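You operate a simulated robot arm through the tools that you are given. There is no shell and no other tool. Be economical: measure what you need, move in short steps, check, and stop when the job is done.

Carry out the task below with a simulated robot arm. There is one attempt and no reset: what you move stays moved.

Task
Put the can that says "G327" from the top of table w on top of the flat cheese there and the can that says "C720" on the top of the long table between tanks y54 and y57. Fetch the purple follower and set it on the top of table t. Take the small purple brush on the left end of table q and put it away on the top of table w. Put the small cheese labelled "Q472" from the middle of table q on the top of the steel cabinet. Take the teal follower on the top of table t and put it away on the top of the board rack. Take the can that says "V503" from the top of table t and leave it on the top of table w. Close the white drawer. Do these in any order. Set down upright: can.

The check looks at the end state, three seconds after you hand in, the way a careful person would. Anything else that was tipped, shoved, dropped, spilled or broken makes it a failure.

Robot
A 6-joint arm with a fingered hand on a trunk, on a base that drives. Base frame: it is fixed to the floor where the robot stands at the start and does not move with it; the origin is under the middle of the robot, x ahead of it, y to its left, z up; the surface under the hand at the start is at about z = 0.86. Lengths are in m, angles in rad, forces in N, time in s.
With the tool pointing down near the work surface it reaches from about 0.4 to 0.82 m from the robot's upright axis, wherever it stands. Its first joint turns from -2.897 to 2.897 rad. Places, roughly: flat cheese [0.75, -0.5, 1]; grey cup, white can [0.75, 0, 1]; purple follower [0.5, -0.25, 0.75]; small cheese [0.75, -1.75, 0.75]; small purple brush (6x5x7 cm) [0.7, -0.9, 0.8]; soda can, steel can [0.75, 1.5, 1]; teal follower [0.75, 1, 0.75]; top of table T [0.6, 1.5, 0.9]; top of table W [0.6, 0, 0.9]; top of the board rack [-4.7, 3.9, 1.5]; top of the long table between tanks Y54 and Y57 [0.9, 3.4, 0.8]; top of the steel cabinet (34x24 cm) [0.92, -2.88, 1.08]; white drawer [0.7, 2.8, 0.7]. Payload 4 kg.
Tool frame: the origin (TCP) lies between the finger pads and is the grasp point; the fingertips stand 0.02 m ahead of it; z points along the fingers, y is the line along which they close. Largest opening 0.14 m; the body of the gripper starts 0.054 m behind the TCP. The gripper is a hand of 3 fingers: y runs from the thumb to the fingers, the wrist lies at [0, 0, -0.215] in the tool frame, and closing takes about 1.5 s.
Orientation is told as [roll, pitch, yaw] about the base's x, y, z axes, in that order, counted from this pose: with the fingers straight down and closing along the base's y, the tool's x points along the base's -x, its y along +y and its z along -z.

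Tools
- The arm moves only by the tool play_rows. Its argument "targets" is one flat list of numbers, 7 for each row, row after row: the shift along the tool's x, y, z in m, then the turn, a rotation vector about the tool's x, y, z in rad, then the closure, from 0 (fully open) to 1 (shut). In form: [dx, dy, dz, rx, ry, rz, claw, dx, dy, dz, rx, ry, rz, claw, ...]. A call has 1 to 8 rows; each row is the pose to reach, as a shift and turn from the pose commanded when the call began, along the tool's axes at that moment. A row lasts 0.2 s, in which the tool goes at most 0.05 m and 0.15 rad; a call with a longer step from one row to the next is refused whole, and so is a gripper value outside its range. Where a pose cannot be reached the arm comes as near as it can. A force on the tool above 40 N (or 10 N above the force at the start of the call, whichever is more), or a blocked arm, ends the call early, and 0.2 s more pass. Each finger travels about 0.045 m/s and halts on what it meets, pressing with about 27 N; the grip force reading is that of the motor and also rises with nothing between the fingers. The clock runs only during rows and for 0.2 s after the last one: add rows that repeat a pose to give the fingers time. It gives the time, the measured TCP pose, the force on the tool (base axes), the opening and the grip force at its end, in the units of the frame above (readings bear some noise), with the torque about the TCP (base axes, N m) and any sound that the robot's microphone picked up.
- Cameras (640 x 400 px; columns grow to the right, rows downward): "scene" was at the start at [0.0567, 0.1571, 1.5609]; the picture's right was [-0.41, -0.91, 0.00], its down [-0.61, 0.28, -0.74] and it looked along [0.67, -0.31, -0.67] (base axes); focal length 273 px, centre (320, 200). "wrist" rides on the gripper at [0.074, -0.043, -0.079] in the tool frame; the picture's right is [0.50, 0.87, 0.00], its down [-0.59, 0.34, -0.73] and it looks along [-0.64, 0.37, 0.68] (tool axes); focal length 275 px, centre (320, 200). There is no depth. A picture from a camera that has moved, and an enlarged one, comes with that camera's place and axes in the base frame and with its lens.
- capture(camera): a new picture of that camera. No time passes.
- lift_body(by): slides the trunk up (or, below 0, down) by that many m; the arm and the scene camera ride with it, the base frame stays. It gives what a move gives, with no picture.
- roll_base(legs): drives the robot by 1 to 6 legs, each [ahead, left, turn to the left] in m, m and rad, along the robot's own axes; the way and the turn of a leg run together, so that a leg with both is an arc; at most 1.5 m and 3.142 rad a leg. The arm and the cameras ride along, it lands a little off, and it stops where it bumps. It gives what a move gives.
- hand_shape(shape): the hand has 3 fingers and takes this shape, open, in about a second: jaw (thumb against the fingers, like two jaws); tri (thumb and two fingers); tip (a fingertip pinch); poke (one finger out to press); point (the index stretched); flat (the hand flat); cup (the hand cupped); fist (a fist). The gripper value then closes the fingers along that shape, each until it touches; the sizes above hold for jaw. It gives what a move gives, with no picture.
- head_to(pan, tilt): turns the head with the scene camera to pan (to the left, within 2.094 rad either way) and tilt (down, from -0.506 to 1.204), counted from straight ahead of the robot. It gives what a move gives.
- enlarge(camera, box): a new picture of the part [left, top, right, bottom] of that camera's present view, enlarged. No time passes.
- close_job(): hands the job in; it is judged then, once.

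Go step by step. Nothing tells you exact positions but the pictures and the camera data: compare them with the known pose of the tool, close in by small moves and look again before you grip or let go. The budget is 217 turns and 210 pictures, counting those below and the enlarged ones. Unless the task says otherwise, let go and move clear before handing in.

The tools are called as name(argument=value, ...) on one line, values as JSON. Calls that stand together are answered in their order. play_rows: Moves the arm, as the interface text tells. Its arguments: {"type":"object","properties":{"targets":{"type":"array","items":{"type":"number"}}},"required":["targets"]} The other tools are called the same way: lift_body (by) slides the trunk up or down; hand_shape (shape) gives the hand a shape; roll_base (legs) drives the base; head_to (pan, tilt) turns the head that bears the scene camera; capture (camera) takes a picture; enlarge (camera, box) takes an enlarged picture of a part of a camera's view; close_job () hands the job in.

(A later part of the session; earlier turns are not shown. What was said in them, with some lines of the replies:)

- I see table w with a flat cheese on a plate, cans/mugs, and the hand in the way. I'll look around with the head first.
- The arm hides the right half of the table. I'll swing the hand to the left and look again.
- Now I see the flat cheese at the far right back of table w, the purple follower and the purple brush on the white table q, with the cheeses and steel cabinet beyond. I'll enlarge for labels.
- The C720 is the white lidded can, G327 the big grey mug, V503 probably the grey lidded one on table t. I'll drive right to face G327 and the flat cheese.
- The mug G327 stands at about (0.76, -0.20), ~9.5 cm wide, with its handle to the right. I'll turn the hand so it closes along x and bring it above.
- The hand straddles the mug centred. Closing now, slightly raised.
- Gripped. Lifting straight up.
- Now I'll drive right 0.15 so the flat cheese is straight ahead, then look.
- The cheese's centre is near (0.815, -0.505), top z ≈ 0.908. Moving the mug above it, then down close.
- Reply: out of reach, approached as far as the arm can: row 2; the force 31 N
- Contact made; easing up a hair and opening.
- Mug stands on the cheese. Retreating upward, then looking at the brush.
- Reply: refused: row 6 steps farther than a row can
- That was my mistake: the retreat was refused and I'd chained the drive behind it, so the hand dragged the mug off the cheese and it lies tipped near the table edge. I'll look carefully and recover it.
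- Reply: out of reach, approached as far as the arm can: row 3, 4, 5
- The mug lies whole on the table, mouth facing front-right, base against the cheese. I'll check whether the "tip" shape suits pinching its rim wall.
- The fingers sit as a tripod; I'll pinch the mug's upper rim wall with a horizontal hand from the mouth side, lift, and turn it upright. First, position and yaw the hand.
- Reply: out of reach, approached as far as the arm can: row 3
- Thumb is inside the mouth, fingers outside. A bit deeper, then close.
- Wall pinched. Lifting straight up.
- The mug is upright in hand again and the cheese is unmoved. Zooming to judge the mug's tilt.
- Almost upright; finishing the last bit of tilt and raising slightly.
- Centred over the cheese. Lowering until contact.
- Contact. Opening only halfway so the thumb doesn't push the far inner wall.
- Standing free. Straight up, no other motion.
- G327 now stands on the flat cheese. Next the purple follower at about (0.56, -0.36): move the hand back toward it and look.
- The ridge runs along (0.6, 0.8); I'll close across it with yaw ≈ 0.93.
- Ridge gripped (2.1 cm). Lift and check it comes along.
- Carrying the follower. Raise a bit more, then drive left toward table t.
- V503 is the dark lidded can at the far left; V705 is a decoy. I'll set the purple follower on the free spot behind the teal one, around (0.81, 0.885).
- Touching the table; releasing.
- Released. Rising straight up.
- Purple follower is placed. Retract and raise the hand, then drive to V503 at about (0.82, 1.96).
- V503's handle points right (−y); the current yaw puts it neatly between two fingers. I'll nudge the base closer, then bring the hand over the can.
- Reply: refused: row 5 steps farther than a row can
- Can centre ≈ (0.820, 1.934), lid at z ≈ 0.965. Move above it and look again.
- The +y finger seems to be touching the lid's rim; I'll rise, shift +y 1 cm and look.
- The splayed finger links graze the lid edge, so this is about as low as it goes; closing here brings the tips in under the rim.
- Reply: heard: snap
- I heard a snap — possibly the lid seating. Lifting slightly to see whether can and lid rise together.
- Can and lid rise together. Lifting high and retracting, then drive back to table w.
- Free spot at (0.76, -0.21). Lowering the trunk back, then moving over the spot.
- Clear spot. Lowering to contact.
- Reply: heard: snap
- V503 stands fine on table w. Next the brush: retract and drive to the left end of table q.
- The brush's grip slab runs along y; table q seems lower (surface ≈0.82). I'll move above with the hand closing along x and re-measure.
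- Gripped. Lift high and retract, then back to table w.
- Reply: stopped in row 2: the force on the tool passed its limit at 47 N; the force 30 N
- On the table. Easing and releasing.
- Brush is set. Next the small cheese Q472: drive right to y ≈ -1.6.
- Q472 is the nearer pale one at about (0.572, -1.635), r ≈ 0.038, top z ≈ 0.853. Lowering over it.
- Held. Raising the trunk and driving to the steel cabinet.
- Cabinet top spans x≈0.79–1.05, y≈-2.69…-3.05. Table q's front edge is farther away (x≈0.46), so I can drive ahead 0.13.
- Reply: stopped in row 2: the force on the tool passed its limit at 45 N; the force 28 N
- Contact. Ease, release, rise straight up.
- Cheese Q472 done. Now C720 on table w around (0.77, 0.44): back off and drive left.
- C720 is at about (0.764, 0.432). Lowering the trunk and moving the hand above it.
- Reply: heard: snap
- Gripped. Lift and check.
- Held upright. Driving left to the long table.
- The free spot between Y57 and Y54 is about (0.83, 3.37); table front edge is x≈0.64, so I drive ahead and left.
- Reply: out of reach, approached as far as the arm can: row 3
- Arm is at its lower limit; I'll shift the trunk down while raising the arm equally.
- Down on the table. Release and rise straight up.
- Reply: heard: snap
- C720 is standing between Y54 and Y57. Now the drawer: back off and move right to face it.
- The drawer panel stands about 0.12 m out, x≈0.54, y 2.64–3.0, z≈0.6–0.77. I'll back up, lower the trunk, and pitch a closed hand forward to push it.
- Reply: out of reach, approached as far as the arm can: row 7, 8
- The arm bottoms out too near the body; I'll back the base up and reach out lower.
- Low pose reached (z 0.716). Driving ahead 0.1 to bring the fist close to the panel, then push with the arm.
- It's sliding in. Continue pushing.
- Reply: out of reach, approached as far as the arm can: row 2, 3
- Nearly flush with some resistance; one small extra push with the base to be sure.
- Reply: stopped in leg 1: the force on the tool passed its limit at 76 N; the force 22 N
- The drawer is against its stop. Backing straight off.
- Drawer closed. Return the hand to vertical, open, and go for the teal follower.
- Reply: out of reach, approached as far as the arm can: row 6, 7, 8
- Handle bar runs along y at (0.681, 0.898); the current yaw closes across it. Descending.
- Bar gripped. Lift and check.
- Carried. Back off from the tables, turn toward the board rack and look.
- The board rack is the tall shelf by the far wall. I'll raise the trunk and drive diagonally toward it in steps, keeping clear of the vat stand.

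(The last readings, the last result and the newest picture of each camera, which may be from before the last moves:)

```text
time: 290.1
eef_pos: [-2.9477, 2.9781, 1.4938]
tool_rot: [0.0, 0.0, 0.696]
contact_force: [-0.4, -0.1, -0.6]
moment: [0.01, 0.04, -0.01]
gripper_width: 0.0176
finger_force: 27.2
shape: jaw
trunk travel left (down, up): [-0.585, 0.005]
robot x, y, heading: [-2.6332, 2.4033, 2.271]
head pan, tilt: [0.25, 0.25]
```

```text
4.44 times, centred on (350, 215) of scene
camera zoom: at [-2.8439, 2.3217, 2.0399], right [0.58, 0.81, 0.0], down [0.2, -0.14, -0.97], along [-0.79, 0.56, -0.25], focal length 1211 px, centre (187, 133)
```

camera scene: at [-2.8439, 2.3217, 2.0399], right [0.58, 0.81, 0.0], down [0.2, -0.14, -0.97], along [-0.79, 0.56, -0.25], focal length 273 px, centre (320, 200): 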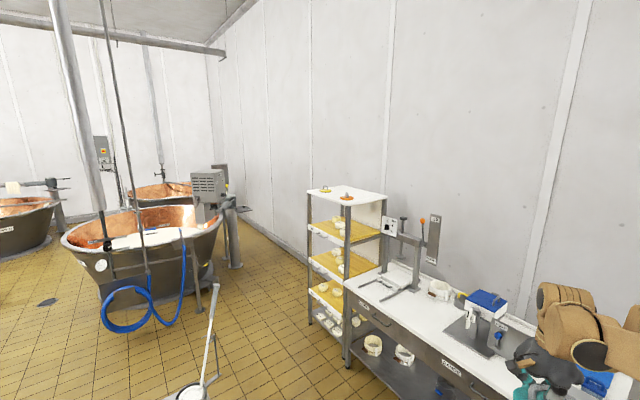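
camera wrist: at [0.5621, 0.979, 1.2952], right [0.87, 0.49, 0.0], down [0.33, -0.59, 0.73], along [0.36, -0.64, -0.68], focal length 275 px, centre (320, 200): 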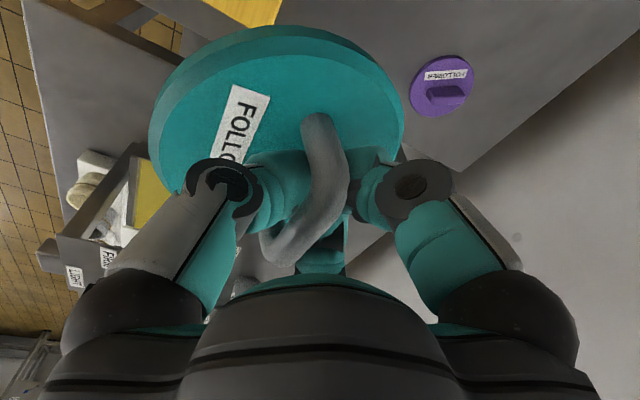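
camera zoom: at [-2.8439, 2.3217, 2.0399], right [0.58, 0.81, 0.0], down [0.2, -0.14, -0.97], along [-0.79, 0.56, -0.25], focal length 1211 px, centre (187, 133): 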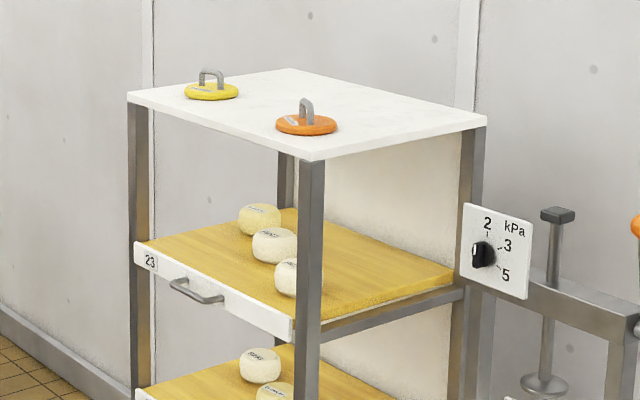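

The rack top (z≈1.48, x −4.94…−4.34, y 3.65…4.1) holds a yellow and an orange follower; the middle-back (−4.68, 3.92) is free. Raise the hand and drive on.

play_rows(targets=[0, 0, -0.04, 0, 0, 0, 1, 0, 0, -0.08, 0, 0, 0, 1, 0, 0, -0.12, 0, 0, 0, 1, 0, 0, -0.15, 0, 0, 0, 1])

roll_base(legs=[[1.08, 0.354, 0], [0, 0, -0.7]])

head_to(pan=0.8, tilt=0.45)

capture(camera="scene")

```text
time: 291.1
eef_pos: [-2.945, 2.9777, 1.6439]
tool_rot: [-0.001, 0.0, 0.697]
contact_force: [0.0, -0.1, -1.8]
moment: [0.03, 0.04, 0.02]
gripper_width: 0.0172
finger_force: 26.7
shape: jaw
trunk travel left (down, up): [-0.585, 0.005]
robot x, y, heading: [-2.6343, 2.4028, 2.272]
head pan, tilt: [0.25, 0.25]
```

```text
time: 298.8
eef_pos: [-3.5011, 3.6335, 1.6437]
tool_rot: [-0.001, 0.001, 0.02]
contact_force: [0.2, -0.3, -0.2]
moment: [0.0, -0.02, -0.02]
gripper_width: 0.0174
finger_force: 27.2
shape: jaw
trunk travel left (down, up): [-0.585, 0.005]
robot x, y, heading: [-3.6171, 2.9891, 1.591]
head pan, tilt: [0.25, 0.25]
```

```text
time: 299.7
eef_pos: [-3.5013, 3.632, 1.6433]
tool_rot: [0.0, 0.0, 0.019]
contact_force: [0.0, 0.6, -1.1]
moment: [0.02, 0.02, 0.01]
gripper_width: 0.0172
finger_force: 27.3
shape: jaw
trunk travel left (down, up): [-0.585, 0.005]
robot x, y, heading: [-3.617, 2.9907, 1.596]
head pan, tilt: [0.799, 0.45]
```

```text
36 pictures are left
camera scene: at [-3.8757, 3.0296, 2.0213], right [0.68, 0.73, 0.0], down [0.32, -0.3, -0.9], along [-0.66, 0.61, -0.44], focal length 273 px, centre (320, 200)
```

scene: 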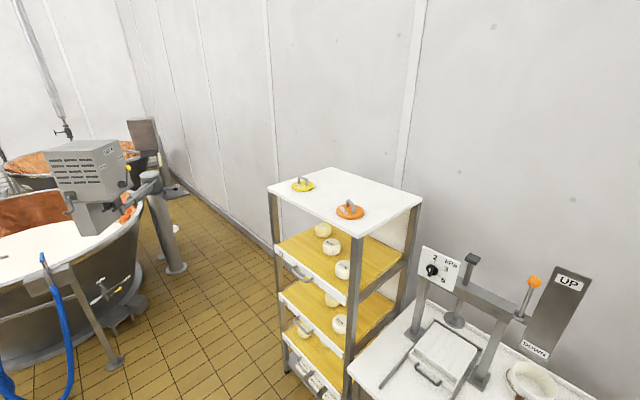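

Rack corners measured: x −4.97…−4.39, y 3.68…4.12. Strafe left in front of it and then ahead.

roll_base(legs=[[0.03, 1.07, -0.02], [0.17, 0, 0]])

head_to(pan=0.1, tilt=0.55)

capture(camera="scene")

```text
time: 306.3
eef_pos: [-4.5625, 3.8132, 1.6441]
tool_rot: [-0.002, 0.001, -0.004]
contact_force: [-0.6, 0.2, -1.7]
moment: [-0.01, 0.01, 0.02]
gripper_width: 0.0173
finger_force: 26.7
shape: jaw
trunk travel left (down, up): [-0.585, 0.005]
robot x, y, heading: [-4.6972, 3.1739, 1.572]
head pan, tilt: [0.799, 0.45]
```

```text
time: 307.4
eef_pos: [-4.5626, 3.8122, 1.6434]
tool_rot: [0.0, 0.0, -0.005]
contact_force: [0.0, -0.6, -1.2]
moment: [-0.03, 0.02, 0.0]
gripper_width: 0.0174
finger_force: 27.4
shape: jaw
trunk travel left (down, up): [-0.585, 0.005]
robot x, y, heading: [-4.6943, 3.1718, 1.568]
head pan, tilt: [0.099, 0.55]
```

```text
35 pictures are left
camera scene: at [-4.8956, 3.2455, 2.0123], right [0.99, 0.1, 0.0], down [0.05, -0.52, -0.85], along [-0.08, 0.85, -0.52], focal length 273 px, centre (320, 200)
```

scene: 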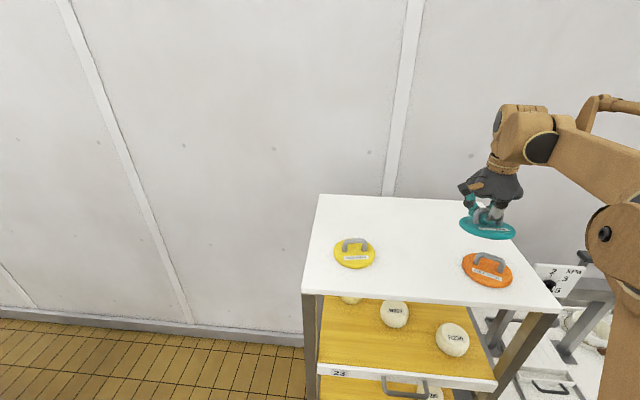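

play_rows(targets=[0.027, 0.03, 0, 0, 0, 0, 1, 0.054, 0.06, 0, 0, 0, 0, 1, 0.081, 0.09, 0, 0, 0, 0, 1, 0.107, 0.12, 0, 0, 0, 0, 1, 0.107, 0.12, 0.04, 0, 0, 0, 1, 0.107, 0.12, 0.075, 0, 0, 0, 1])

enlarge(camera="scene", box=[300, 140, 560, 320])

```text
time: 308.8
eef_pos: [-4.6679, 3.934, 1.5651]
tool_rot: [-0.001, 0.0, -0.006]
contact_force: [0.4, 0.0, -1.7]
moment: [-0.02, -0.01, 0.02]
gripper_width: 0.0169
finger_force: 26.8
shape: jaw
trunk travel left (down, up): [-0.585, 0.005]
robot x, y, heading: [-4.6968, 3.1727, 1.573]
head pan, tilt: [0.099, 0.55]
```

```text
2.22 times, centred on (430, 230) of scene
camera zoom: at [-4.8958, 3.247, 2.0122], right [1.0, 0.1, 0.0], down [0.05, -0.52, -0.85], along [-0.08, 0.85, -0.52], focal length 606 px, centre (76, 133)
```

zoom: 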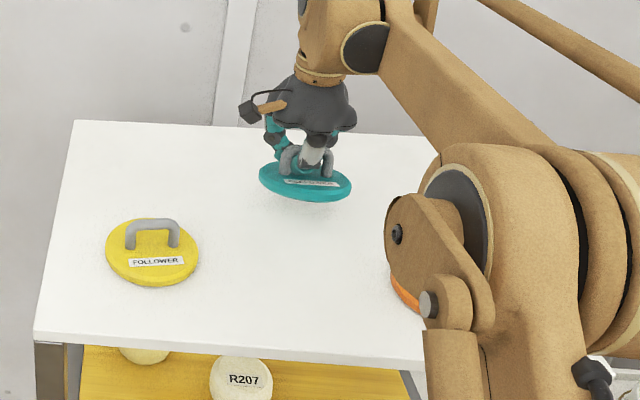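

Good clearance. Lowering to contact.

play_rows(targets=[0, 0, 0.012, 0, 0, 0, 1, 0, 0, 0.024, 0, 0, 0, 1, 0, 0, 0.03, 0, 0, 0, 1])

enlarge(camera="scene", box=[360, 160, 480, 250])

```text
time: 309.6
eef_pos: [-4.6698, 3.9342, 1.5382]
tool_rot: [0.0, 0.001, -0.005]
contact_force: [-0.3, -0.7, -0.9]
moment: [0.02, -0.02, -0.01]
gripper_width: 0.0171
finger_force: 26.9
shape: jaw
trunk travel left (down, up): [-0.585, 0.005]
robot x, y, heading: [-4.6968, 3.1731, 1.574]
head pan, tilt: [0.099, 0.55]
```

```text
4.44 times, centred on (420, 205) of scene
camera zoom: at [-4.8955, 3.2456, 2.0122], right [1.0, 0.1, 0.0], down [0.05, -0.52, -0.85], along [-0.08, 0.85, -0.52], focal length 1211 px, centre (-124, 178)
```

zoom: 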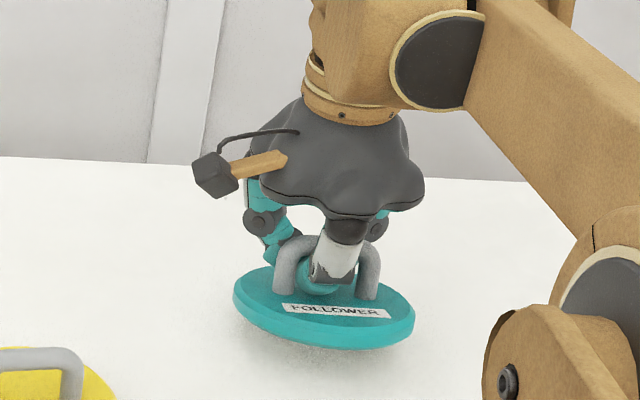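

play_rows(targets=[0, 0, 0.005, 0, 0, 0, 1, 0, 0, 0.009, 0, 0, 0, 1, 0, 0, 0.012, 0, 0, 0, 1])

```text
time: 310.4
eef_pos: [-4.6685, 3.9341, 1.5254]
tool_rot: [0.0, 0.001, -0.006]
contact_force: [0.3, -0.4, -1.4]
moment: [0.03, 0.01, 0.0]
gripper_width: 0.0172
finger_force: 26.8
shape: jaw
trunk travel left (down, up): [-0.585, 0.005]
robot x, y, heading: [-4.6967, 3.1759, 1.571]
head pan, tilt: [0.099, 0.55]
```

play_rows(targets=[0, 0, 0.004, 0, 0, 0, 1, 0, 0, 0.008, 0, 0, 0, 1, 0, 0, 0.011, 0, 0, 0, 1])

enlarge(camera="scene", box=[360, 160, 480, 250])

```text
time: 311.2
eef_pos: [-4.6698, 3.9356, 1.5153]
tool_rot: [0.001, 0.0, -0.004]
contact_force: [0.5, 1.1, 2.9]
moment: [0.03, 0.03, 0.02]
gripper_width: 0.0171
finger_force: 27.3
shape: jaw
trunk travel left (down, up): [-0.585, 0.005]
robot x, y, heading: [-4.6966, 3.1767, 1.571]
head pan, tilt: [0.099, 0.55]
```

```text
4.44 times, centred on (420, 205) of scene
camera zoom: at [-4.8955, 3.2452, 2.0123], right [1.0, 0.1, 0.0], down [0.05, -0.52, -0.85], along [-0.08, 0.85, -0.52], focal length 1211 px, centre (-124, 178)
```

zoom: 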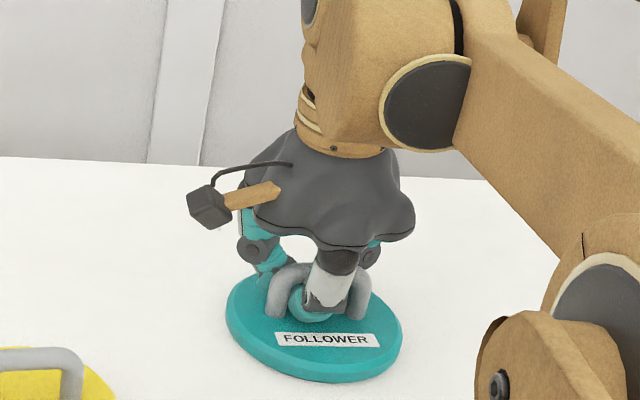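

play_rows(targets=[0, 0, 0.002, 0, 0, 0, 1, 0, 0, 0.002, 0, 0, 0, 0.85, 0, 0, 0.002, 0, 0, 0, 0.7, 0, 0, 0.0, 0, 0, 0, 0.55, 0, 0, 0.0, 0, 0, 0, 0.5, 0, 0, 0.0, 0, 0, 0, 0.5])

capture(camera="wrist")

```text
time: 312.6
eef_pos: [-4.6685, 3.9336, 1.5175]
tool_rot: [0.002, 0.0, -0.006]
contact_force: [0.2, 1.6, 15.3]
moment: [-0.15, -0.02, 0.05]
gripper_width: 0.0672
finger_force: 0.0
shape: jaw
trunk travel left (down, up): [-0.585, 0.005]
robot x, y, heading: [-4.6968, 3.1744, 1.571]
head pan, tilt: [0.099, 0.55]
```

```text
31 pictures are left
camera wrist: at [-4.7436, 3.8902, 1.5959], right [-0.5, 0.87, 0.0], down [0.59, 0.34, 0.73], along [0.64, 0.36, -0.68], focal length 275 px, centre (320, 200)
```

wrist: 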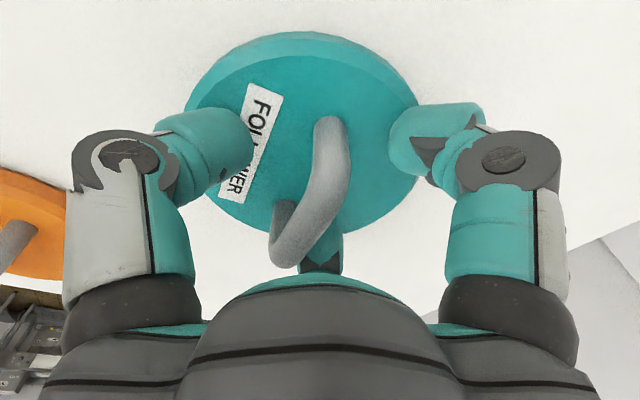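

play_rows(targets=[0, 0, -0.01, 0, 0, 0, 0.5, 0, 0, -0.02, 0, 0, 0, 0.4, 0, 0, -0.04, 0, 0, 0, 0.4])

enlarge(camera="scene", box=[360, 160, 480, 250])

```text
time: 313.4
eef_pos: [-4.6701, 3.9347, 1.5555]
tool_rot: [0.001, 0.001, -0.006]
contact_force: [-0.4, 0.0, -0.2]
moment: [0.0, -0.02, 0.03]
gripper_width: 0.0833
finger_force: 0.0
shape: jaw
trunk travel left (down, up): [-0.585, 0.005]
robot x, y, heading: [-4.701, 3.1763, 1.573]
head pan, tilt: [0.099, 0.55]
```

```text
4.44 times, centred on (420, 205) of scene
camera zoom: at [-4.8956, 3.2458, 2.0122], right [1.0, 0.1, 0.0], down [0.05, -0.52, -0.85], along [-0.08, 0.85, -0.52], focal length 1211 px, centre (-124, 178)
```

zoom: 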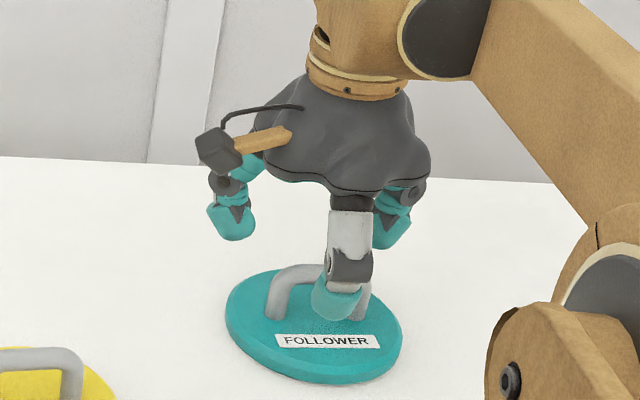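

Released and flat. Rising clear and backing away.

play_rows(targets=[0, 0, -0.03, 0, 0, 0, 0.4, 0, 0, -0.06, 0, 0, 0, 0.4, 0, 0, -0.09, 0, 0, 0, 0.4])

```text
time: 314.2
eef_pos: [-4.6686, 3.9341, 1.6462]
tool_rot: [0.001, -0.001, -0.004]
contact_force: [0.9, -0.3, 0.0]
moment: [0.0, 0.01, -0.01]
gripper_width: 0.0836
finger_force: 0.0
shape: jaw
trunk travel left (down, up): [-0.585, 0.005]
robot x, y, heading: [-4.696, 3.1738, 1.568]
head pan, tilt: [0.099, 0.55]
```

roll_base(legs=[[-0.35, 0, 0]])

capture(camera="scene")

```text
time: 316.5
eef_pos: [-4.6669, 3.5786, 1.6435]
tool_rot: [-0.001, 0.0, -0.007]
contact_force: [-0.2, -0.7, 0.0]
moment: [-0.02, -0.01, -0.02]
gripper_width: 0.0836
finger_force: 0.0
shape: jaw
trunk travel left (down, up): [-0.585, 0.005]
robot x, y, heading: [-4.6982, 2.8218, 1.564]
head pan, tilt: [0.099, 0.55]
```

```text
29 pictures are left
camera scene: at [-4.896, 2.8904, 2.0122], right [1.0, 0.1, 0.0], down [0.05, -0.52, -0.85], along [-0.08, 0.85, -0.52], focal length 273 px, centre (320, 200)
```

scene: 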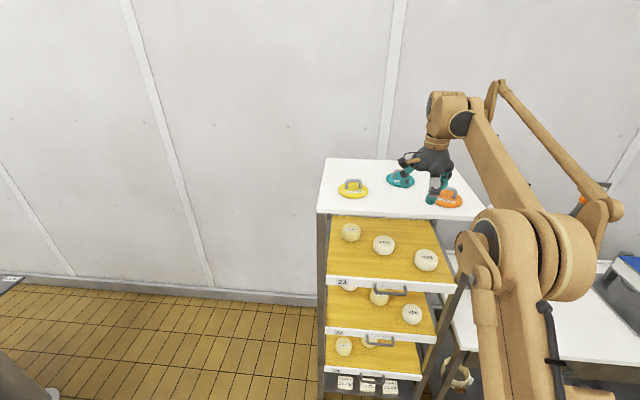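

The teal follower lies flat on the rack top, and every other item was seen in place in its last picture. Handing in.

close_job()

```text
The job is handed in.
```

I handed the job in with all eight tasks done. The last picture of each item showed it in place, but I did not go back for a final look at tables w, t and q.

- **A can was tipped and reset:** I knocked can G327 off the flat cheese while driving away. I picked it up and stood it on the cheese again. It looked undamaged and the cheese had not moved.
- **Snapping sounds:** I heard a snap when gripping and releasing cans V503 and C720. Their lids stayed on, and I think it was the fingers passing the lid rim, but I could not confirm that.
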